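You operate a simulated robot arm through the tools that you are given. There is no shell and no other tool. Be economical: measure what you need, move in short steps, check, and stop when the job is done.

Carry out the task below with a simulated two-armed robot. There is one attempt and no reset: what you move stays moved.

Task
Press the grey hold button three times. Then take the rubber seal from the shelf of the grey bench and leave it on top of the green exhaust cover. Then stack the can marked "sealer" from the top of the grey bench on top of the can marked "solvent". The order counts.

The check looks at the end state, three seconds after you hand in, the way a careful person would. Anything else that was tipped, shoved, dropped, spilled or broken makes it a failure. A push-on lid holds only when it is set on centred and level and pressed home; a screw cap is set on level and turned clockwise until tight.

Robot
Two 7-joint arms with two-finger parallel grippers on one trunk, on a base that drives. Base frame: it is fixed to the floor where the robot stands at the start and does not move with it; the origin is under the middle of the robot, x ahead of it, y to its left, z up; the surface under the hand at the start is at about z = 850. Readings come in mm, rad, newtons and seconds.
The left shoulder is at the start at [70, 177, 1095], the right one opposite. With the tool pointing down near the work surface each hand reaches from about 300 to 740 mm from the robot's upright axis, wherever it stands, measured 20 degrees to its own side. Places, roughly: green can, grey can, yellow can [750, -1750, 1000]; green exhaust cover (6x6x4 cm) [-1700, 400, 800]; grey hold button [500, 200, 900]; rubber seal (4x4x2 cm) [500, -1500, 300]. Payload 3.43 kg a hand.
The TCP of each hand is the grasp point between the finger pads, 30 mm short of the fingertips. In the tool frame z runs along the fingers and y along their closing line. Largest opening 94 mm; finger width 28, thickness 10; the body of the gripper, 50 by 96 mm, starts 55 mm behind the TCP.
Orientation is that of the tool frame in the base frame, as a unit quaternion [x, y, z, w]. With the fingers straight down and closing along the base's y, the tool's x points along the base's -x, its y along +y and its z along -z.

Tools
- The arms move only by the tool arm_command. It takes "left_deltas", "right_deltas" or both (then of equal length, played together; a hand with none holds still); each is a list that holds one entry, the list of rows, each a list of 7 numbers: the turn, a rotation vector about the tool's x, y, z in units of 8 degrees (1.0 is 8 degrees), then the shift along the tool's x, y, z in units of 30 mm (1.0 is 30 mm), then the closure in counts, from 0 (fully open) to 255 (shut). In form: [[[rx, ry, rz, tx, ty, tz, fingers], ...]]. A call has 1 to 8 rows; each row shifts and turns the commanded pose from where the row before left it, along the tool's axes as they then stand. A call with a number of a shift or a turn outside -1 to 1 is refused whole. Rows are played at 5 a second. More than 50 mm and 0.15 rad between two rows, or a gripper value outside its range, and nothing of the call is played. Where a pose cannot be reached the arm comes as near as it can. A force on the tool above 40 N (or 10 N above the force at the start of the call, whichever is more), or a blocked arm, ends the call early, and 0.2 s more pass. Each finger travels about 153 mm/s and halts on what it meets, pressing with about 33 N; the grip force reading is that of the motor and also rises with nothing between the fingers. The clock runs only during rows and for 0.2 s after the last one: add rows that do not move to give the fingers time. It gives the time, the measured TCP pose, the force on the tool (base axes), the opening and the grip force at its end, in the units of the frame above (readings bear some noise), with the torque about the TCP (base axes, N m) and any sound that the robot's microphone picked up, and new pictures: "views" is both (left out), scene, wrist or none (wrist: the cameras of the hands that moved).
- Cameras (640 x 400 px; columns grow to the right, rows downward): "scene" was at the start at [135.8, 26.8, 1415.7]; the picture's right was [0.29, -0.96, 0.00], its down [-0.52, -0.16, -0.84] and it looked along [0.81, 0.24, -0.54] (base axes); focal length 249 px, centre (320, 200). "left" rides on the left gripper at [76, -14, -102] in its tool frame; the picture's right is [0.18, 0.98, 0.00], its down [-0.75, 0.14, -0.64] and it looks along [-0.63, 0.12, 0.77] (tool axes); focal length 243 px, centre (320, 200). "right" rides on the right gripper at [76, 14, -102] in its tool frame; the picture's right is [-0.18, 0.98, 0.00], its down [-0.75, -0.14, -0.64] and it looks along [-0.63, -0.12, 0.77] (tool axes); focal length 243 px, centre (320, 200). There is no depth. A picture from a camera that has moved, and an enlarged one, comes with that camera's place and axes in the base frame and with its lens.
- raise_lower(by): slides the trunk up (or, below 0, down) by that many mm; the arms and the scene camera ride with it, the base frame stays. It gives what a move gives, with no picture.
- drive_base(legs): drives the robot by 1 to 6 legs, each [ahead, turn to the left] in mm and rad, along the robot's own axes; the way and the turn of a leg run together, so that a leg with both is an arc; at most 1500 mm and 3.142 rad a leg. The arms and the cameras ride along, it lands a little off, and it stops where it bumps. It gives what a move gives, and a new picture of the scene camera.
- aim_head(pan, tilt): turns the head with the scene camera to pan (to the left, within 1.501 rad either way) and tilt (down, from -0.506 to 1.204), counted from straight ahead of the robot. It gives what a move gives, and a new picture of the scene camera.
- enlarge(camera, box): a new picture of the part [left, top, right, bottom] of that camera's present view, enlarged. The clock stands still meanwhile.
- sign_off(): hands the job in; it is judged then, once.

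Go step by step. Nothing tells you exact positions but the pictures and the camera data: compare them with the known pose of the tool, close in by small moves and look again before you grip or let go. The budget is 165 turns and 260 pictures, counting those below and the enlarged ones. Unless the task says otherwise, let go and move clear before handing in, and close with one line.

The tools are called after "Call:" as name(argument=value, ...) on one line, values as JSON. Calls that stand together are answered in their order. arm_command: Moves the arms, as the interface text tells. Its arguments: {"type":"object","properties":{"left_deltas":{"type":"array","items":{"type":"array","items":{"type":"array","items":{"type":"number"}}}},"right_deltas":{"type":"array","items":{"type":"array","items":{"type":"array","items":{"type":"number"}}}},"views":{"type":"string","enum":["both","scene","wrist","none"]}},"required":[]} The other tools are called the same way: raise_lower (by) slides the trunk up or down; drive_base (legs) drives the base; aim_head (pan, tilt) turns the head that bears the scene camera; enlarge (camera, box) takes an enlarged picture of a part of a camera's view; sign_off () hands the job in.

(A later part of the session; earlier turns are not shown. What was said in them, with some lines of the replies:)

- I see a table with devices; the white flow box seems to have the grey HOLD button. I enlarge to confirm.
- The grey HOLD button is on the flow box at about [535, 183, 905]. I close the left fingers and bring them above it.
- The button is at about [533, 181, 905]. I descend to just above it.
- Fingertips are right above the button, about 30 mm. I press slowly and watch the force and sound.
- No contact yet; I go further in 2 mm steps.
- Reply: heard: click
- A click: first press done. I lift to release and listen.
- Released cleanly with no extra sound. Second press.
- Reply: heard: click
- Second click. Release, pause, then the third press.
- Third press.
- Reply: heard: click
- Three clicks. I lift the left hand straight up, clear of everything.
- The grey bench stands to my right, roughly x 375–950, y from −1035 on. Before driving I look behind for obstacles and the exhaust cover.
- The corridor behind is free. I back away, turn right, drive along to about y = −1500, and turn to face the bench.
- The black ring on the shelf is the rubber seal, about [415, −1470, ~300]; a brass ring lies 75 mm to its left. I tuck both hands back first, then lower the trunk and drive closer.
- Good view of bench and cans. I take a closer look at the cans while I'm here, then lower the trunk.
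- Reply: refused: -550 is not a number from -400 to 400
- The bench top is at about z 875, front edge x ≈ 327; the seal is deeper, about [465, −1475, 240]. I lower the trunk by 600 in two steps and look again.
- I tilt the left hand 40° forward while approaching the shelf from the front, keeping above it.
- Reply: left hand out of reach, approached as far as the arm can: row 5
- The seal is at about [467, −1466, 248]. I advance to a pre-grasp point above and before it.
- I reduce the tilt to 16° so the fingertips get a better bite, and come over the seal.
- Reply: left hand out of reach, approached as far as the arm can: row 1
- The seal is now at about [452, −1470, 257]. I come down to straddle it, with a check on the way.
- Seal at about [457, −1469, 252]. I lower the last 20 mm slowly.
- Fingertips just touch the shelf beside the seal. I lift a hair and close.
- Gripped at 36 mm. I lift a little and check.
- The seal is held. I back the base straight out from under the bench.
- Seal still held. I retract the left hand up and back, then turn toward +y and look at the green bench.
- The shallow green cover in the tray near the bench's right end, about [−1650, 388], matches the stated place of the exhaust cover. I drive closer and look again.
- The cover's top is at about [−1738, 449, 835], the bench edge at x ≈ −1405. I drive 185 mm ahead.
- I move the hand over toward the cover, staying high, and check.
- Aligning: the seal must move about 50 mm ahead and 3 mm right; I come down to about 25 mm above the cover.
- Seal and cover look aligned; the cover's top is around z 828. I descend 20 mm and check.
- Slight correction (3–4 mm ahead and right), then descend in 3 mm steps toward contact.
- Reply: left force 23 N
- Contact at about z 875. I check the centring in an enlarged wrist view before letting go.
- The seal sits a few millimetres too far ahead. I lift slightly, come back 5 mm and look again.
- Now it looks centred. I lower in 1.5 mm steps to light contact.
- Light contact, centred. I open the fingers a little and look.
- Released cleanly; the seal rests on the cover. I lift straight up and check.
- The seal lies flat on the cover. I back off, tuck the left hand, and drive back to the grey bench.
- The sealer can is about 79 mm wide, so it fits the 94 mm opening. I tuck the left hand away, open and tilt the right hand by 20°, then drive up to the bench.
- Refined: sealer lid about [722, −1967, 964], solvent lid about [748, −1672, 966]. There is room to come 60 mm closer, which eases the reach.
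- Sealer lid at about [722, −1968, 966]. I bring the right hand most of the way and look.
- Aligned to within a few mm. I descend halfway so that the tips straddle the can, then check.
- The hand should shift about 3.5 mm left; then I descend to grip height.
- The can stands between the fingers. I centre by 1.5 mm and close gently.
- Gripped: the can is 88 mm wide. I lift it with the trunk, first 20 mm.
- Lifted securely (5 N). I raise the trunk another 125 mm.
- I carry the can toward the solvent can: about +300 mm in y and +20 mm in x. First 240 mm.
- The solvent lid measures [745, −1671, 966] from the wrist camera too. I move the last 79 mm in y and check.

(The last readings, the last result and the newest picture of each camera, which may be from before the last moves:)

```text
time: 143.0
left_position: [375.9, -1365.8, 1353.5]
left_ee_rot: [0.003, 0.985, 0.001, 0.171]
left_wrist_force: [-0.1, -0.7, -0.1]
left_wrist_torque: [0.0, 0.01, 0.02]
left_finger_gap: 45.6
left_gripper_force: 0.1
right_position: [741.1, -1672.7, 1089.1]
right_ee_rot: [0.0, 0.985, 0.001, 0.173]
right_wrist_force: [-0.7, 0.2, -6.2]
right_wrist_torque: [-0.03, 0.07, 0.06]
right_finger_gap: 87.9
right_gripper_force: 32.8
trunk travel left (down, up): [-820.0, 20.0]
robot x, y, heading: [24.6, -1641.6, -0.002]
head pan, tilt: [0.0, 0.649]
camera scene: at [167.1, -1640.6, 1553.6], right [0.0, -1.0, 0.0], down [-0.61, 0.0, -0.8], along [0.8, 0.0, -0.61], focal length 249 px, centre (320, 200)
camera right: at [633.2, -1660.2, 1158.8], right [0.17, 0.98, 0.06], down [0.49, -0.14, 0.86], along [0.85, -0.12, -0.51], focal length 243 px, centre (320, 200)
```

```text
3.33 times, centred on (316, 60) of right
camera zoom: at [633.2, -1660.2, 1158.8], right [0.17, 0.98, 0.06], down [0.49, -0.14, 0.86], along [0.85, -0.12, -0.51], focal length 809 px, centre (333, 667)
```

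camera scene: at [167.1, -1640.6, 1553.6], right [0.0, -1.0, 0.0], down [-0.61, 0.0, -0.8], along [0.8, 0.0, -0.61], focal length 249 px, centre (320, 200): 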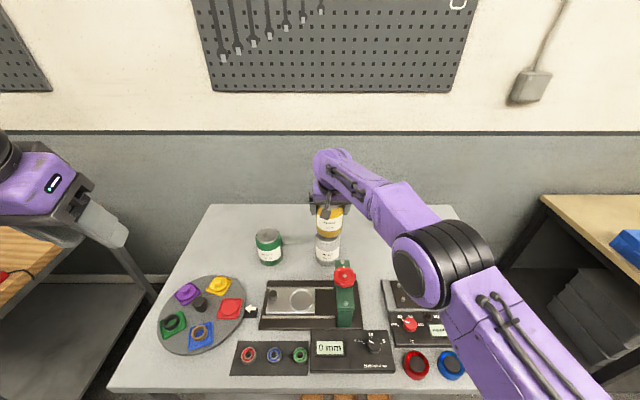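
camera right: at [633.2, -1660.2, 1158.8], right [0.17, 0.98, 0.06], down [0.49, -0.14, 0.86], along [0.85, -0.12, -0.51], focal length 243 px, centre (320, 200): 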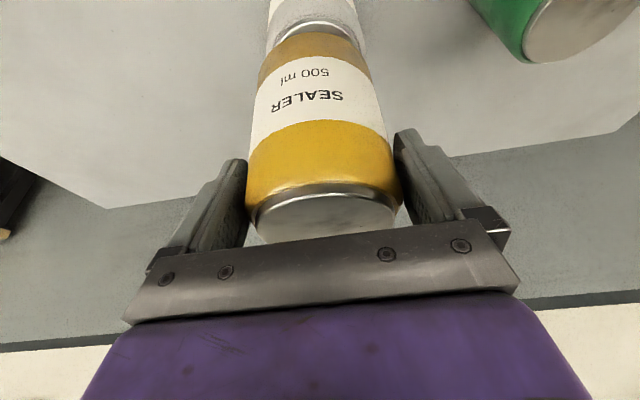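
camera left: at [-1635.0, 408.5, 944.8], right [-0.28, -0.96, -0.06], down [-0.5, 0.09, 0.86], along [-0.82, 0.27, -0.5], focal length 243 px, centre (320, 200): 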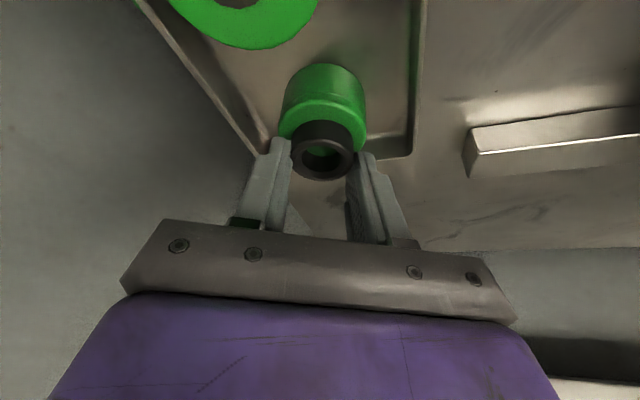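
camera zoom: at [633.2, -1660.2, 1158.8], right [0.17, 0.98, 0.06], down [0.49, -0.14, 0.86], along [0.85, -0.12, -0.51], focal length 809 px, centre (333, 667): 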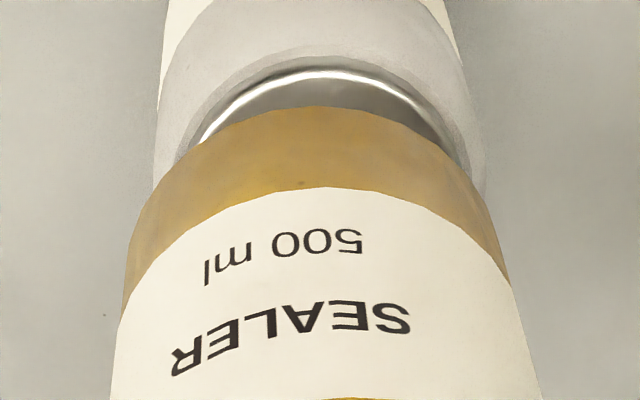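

The held can seems about 6 mm short of the solvent can's centre. I correct and lower 30 mm, then look again with less parallax.

Call:
arm_command(right_deltas=[[[0, 0, 0, -0.19, 0.05, 0.07, 120], [0, 0, 0, 0.17, 0, 0.47, 120], [0, 0, 0, 0.17, 0, 0.47, 120], [0, 0, 0, 0, 0, 0, 120]]], views="none")

Call:
enlarge(camera="right", box=[220, 0, 412, 120])

Call:
enlarge(camera="scene", box=[280, 190, 380, 270])

```text
time: 144.0
left_position: [374.1, -1366.4, 1355.3]
left_ee_rot: [0.003, 0.985, 0.001, 0.172]
left_wrist_force: [-0.3, -0.4, 0.0]
left_wrist_torque: [0.03, -0.01, 0.0]
left_finger_gap: 45.3
left_gripper_force: 0.0
right_position: [745.4, -1670.4, 1061.3]
right_ee_rot: [0.0, 0.985, 0.0, 0.175]
right_wrist_force: [1.7, -0.4, 2.2]
right_wrist_torque: [0.01, 0.15, 0.0]
right_finger_gap: 87.9
right_gripper_force: 32.3
trunk travel left (down, up): [-820.0, 20.0]
robot x, y, heading: [23.5, -1641.2, -0.003]
head pan, tilt: [0.0, 0.649]
```

```text
3.33 times, centred on (316, 60) of right
camera zoom: at [638.5, -1658.5, 1130.3], right [0.17, 0.98, 0.06], down [0.49, -0.14, 0.86], along [0.86, -0.12, -0.5], focal length 809 px, centre (333, 667)
```

zoom: 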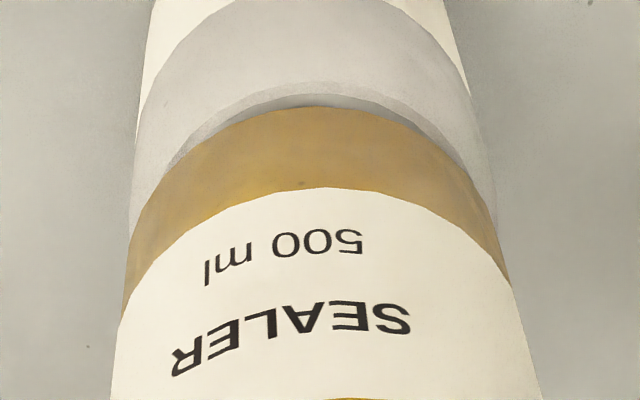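

```text
5.00 times, centred on (330, 230) of scene
camera zoom: at [166.1, -1640.6, 1553.8], right [0.0, -1.0, 0.0], down [-0.6, 0.0, -0.8], along [0.8, 0.0, -0.6], focal length 1244 px, centre (270, 50)
```

zoom: 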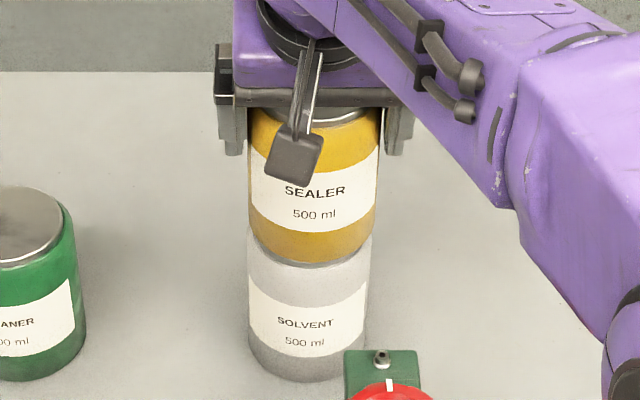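

Contact is made (load shifted from −6 to +2 N) and both views show the cans aligned within about 2 mm. I open the fingers.

Call:
arm_command(right_deltas=[[[0, 0, 0, 0, 0, 0, 40], [0, 0, 0, 0, 0, 0, 12], [0, 0, 0, 0, 0, 0, 4], [0, 0, 0, 0, 0, 0, 0], [0, 0, 0, 0, 0, 0, 0]]], views="wrist")

Call:
enlarge(camera="scene", box=[280, 190, 380, 270])

```text
time: 145.2
left_position: [375.8, -1366.7, 1353.9]
left_ee_rot: [0.003, 0.985, 0.001, 0.172]
left_wrist_force: [0.5, -0.1, -0.7]
left_wrist_torque: [0.0, -0.01, 0.0]
left_finger_gap: 45.2
left_gripper_force: 0.1
right_position: [746.7, -1670.2, 1058.9]
right_ee_rot: [0.0, 0.985, 0.0, 0.173]
right_wrist_force: [-0.1, 0.7, -0.4]
right_wrist_torque: [0.02, -0.03, -0.01]
right_finger_gap: 93.9
right_gripper_force: 0.1
trunk travel left (down, up): [-820.0, 20.0]
robot x, y, heading: [29.5, -1640.9, -0.009]
head pan, tilt: [0.0, 0.649]
camera right: at [638.0, -1658.4, 1129.6], right [0.17, 0.98, 0.06], down [0.49, -0.14, 0.86], along [0.85, -0.12, -0.5], focal length 243 px, centre (320, 200)
```

right: 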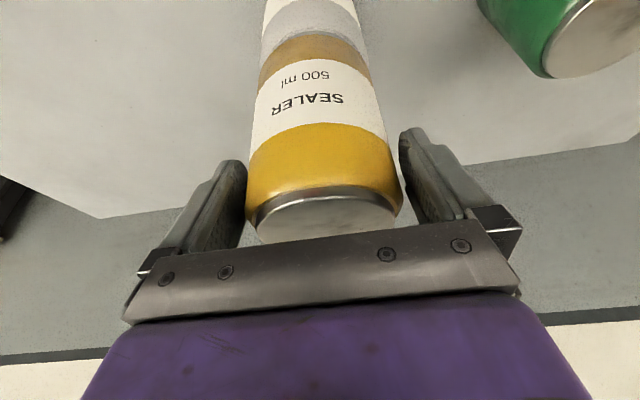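

```text
5.00 times, centred on (330, 230) of scene
camera zoom: at [165.9, -1640.6, 1553.7], right [0.0, -1.0, 0.0], down [-0.6, 0.0, -0.8], along [0.8, 0.0, -0.6], focal length 1244 px, centre (270, 50)
```

zoom: 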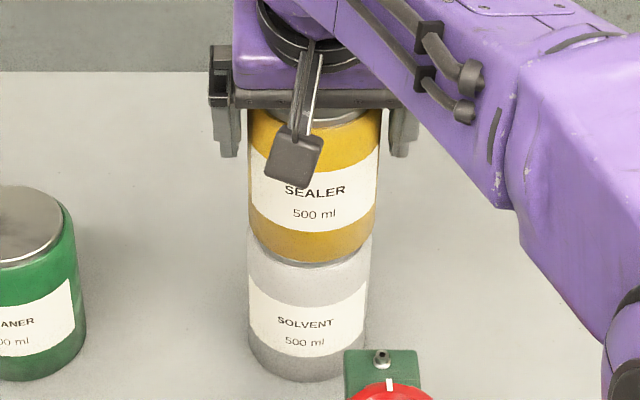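

Released; both fingers have even clearance. I lift the hand straight up slowly.

Call:
arm_command(right_deltas=[[[0, 0, 0, -0.1, 0, -0.28, 0], [0, 0, 0, -0.1, 0, -0.28, 0], [0, 0, 0, -0.17, 0, -0.47, 0], [0, 0, 0, -0.17, 0, -0.47, 0], [0, 0, 0, -0.34, 0, -0.94, 0], [0, 0, 0, 0, 0, 0, 0]]], views="both")

```text
time: 146.6
left_position: [374.9, -1366.0, 1353.6]
left_ee_rot: [0.003, 0.985, 0.001, 0.172]
left_wrist_force: [0.2, 0.1, -0.1]
left_wrist_torque: [0.0, 0.04, 0.0]
left_finger_gap: 45.3
left_gripper_force: 0.0
right_position: [745.7, -1671.3, 1136.9]
right_ee_rot: [-0.001, 0.985, 0.0, 0.172]
right_wrist_force: [-0.1, 0.5, -0.5]
right_wrist_torque: [0.03, -0.04, -0.03]
right_finger_gap: 94.0
right_gripper_force: 0.0
trunk travel left (down, up): [-820.0, 20.0]
robot x, y, heading: [29.7, -1637.8, -0.005]
head pan, tilt: [0.0, 0.649]
camera scene: at [166.1, -1640.6, 1553.7], right [0.0, -1.0, 0.0], down [-0.6, 0.0, -0.8], along [0.8, 0.0, -0.6], focal length 249 px, centre (320, 200)
camera right: at [637.5, -1658.1, 1206.4], right [0.17, 0.98, 0.06], down [0.49, -0.14, 0.86], along [0.85, -0.12, -0.51], focal length 243 px, centre (320, 200)
```

scene: 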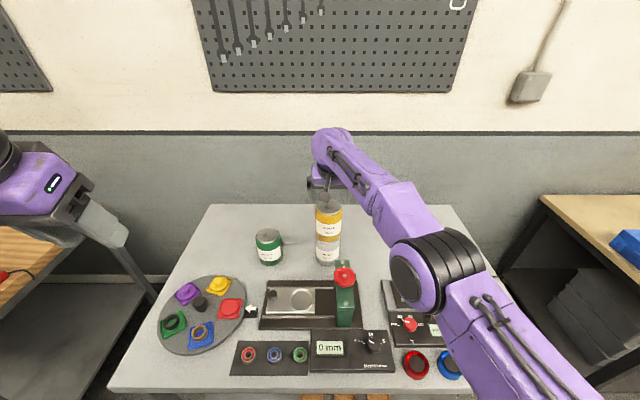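
right: 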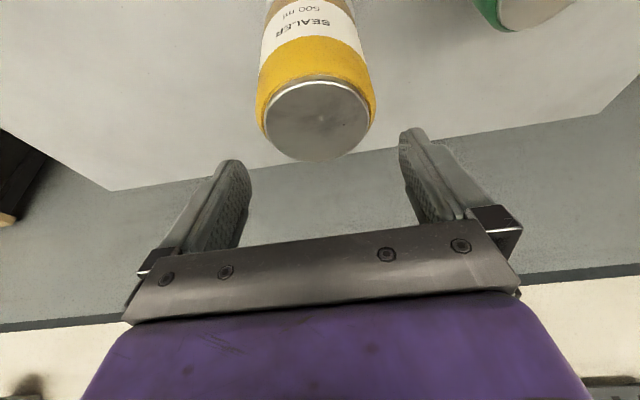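

Clear of the can. I lift further, back away and take a last look.

Call:
arm_command(right_deltas=[[[0, 0, 0, -0.34, 0, -0.94, 0], [0, 0, 0, -0.34, 0, -0.94, 0], [0, 0, 0, 0, 0, 0, 0]]], views="none")

Call:
drive_base(legs=[[-400, 0]])

Call:
enlarge(camera="scene", box=[240, 130, 440, 255])

```text
time: 147.4
left_position: [375.2, -1366.7, 1353.2]
left_ee_rot: [0.003, 0.985, 0.002, 0.173]
left_wrist_force: [-0.4, 0.1, 0.0]
left_wrist_torque: [0.02, 0.02, -0.03]
left_finger_gap: 45.3
left_gripper_force: 0.0
right_position: [738.8, -1680.2, 1195.7]
right_ee_rot: [0.0, 0.985, -0.001, 0.173]
right_wrist_force: [0.5, 0.6, 0.1]
right_wrist_torque: [-0.01, 0.01, 0.01]
right_finger_gap: 94.2
right_gripper_force: 0.0
right hand out of reach, approached as far as the arm can: row 1, 2
trunk travel left (down, up): [-820.0, 20.0]
robot x, y, heading: [26.3, -1640.0, -0.007]
head pan, tilt: [0.0, 0.649]
```

```text
time: 149.9
left_position: [-18.8, -1364.8, 1353.4]
left_ee_rot: [0.006, 0.985, 0.001, 0.171]
left_wrist_force: [-0.2, -0.6, 0.3]
left_wrist_torque: [0.0, -0.03, 0.0]
left_finger_gap: 45.6
left_gripper_force: 0.0
right_position: [342.8, -1681.8, 1195.2]
right_ee_rot: [0.002, 0.985, -0.001, 0.173]
right_wrist_force: [0.4, 0.0, -0.3]
right_wrist_torque: [0.0, 0.03, 0.0]
right_finger_gap: 94.1
right_gripper_force: 0.0
trunk travel left (down, up): [-820.0, 20.0]
robot x, y, heading: [-365.6, -1641.1, -0.007]
head pan, tilt: [0.0, 0.649]
camera scene: at [-228.7, -1638.8, 1553.5], right [-0.01, -1.0, 0.0], down [-0.61, 0.01, -0.8], along [0.8, -0.01, -0.61], focal length 249 px, centre (320, 200)
```

scene: 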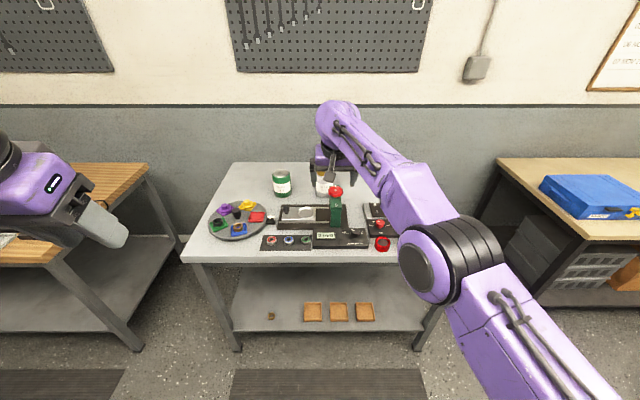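

```text
3.20 times, centred on (340, 192) of scene
camera zoom: at [-228.7, -1638.8, 1553.5], right [-0.01, -1.0, 0.0], down [-0.61, 0.01, -0.8], along [0.8, -0.01, -0.61], focal length 796 px, centre (256, 224)
```

zoom: 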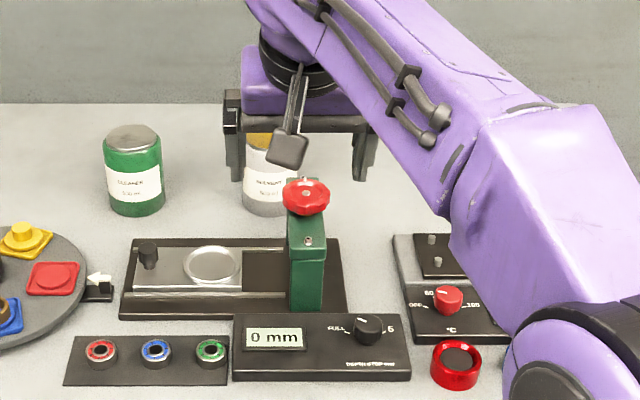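

The hand hides the stack; I move it aside for a final check.

Call:
arm_command(right_deltas=[[[0, 0, 0, 0.5, -0.85, 0, 0], [0, 0, 0, 0.5, -0.85, 0, 0], [0, 0, 0, 0.5, -0.85, 0, 0], [0, 0, 0, 0.5, -0.85, 0, 0], [0, 0, 0, 0.5, -0.85, 0, 0], [0, 0, 0, 0.5, -0.85, 0, 0], [0, 0, 0, 0.5, -0.85, 0, 0], [0, 0, 0, 0.5, -0.85, 0, 0]]], views="scene")

Call:
enlarge(camera="scene", box=[240, 130, 440, 255])

```text
time: 151.7
left_position: [-19.9, -1367.8, 1354.3]
left_ee_rot: [0.005, 0.985, 0.003, 0.172]
left_wrist_force: [0.4, 0.1, 0.5]
left_wrist_torque: [0.03, 0.02, -0.02]
left_finger_gap: 45.5
left_gripper_force: 0.1
right_position: [226.9, -1887.0, 1155.1]
right_ee_rot: [0.004, 0.985, -0.001, 0.174]
right_wrist_force: [-1.0, 0.1, 0.8]
right_wrist_torque: [0.03, -0.01, -0.01]
right_finger_gap: 94.2
right_gripper_force: 0.1
trunk travel left (down, up): [-820.0, 20.0]
robot x, y, heading: [-370.0, -1636.9, -0.01]
head pan, tilt: [0.0, 0.649]
camera scene: at [-231.0, -1640.6, 1553.8], right [-0.01, -1.0, 0.0], down [-0.6, 0.01, -0.8], along [0.8, -0.01, -0.6], focal length 249 px, centre (320, 200)
```

scene: 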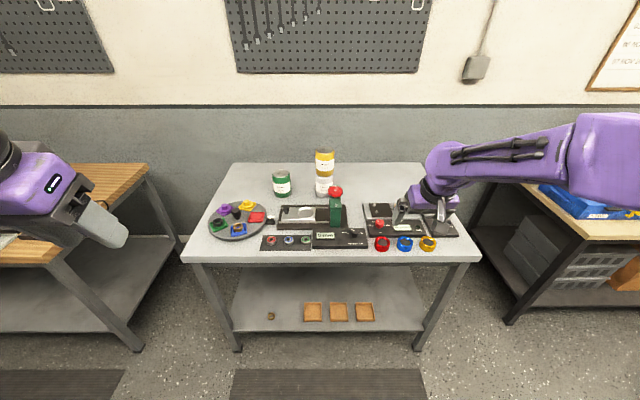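

```text
3.20 times, centred on (340, 192) of scene
camera zoom: at [-231.0, -1640.6, 1553.8], right [-0.01, -1.0, 0.0], down [-0.6, 0.01, -0.8], along [0.8, -0.01, -0.6], focal length 796 px, centre (256, 224)
```

zoom: 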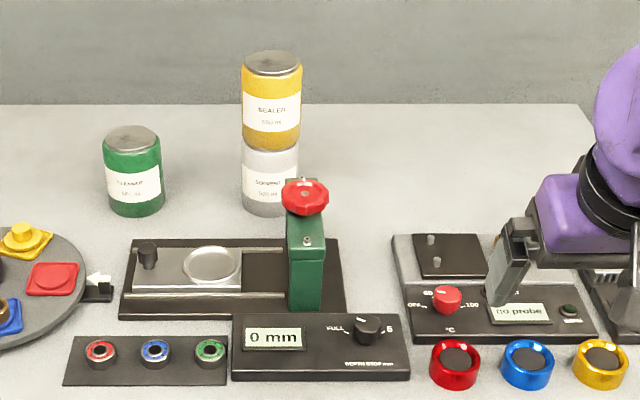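

The sealer can stands upright and centred on the solvent can. The seal is on the exhaust cover, the button clicked three times, and both hands are clear, so I hand in.

Call:
sign_off()

```text
The job is handed in.
```

All three parts were done in order and the job is handed in: hold button pressed three times (a click each time), rubber seal left on the green exhaust cover, and the "sealer" can stacked on the "solvent" can. There were several green covers on that bench; I took the shallow one in the tray as the exhaust cover because it matched the stated position.
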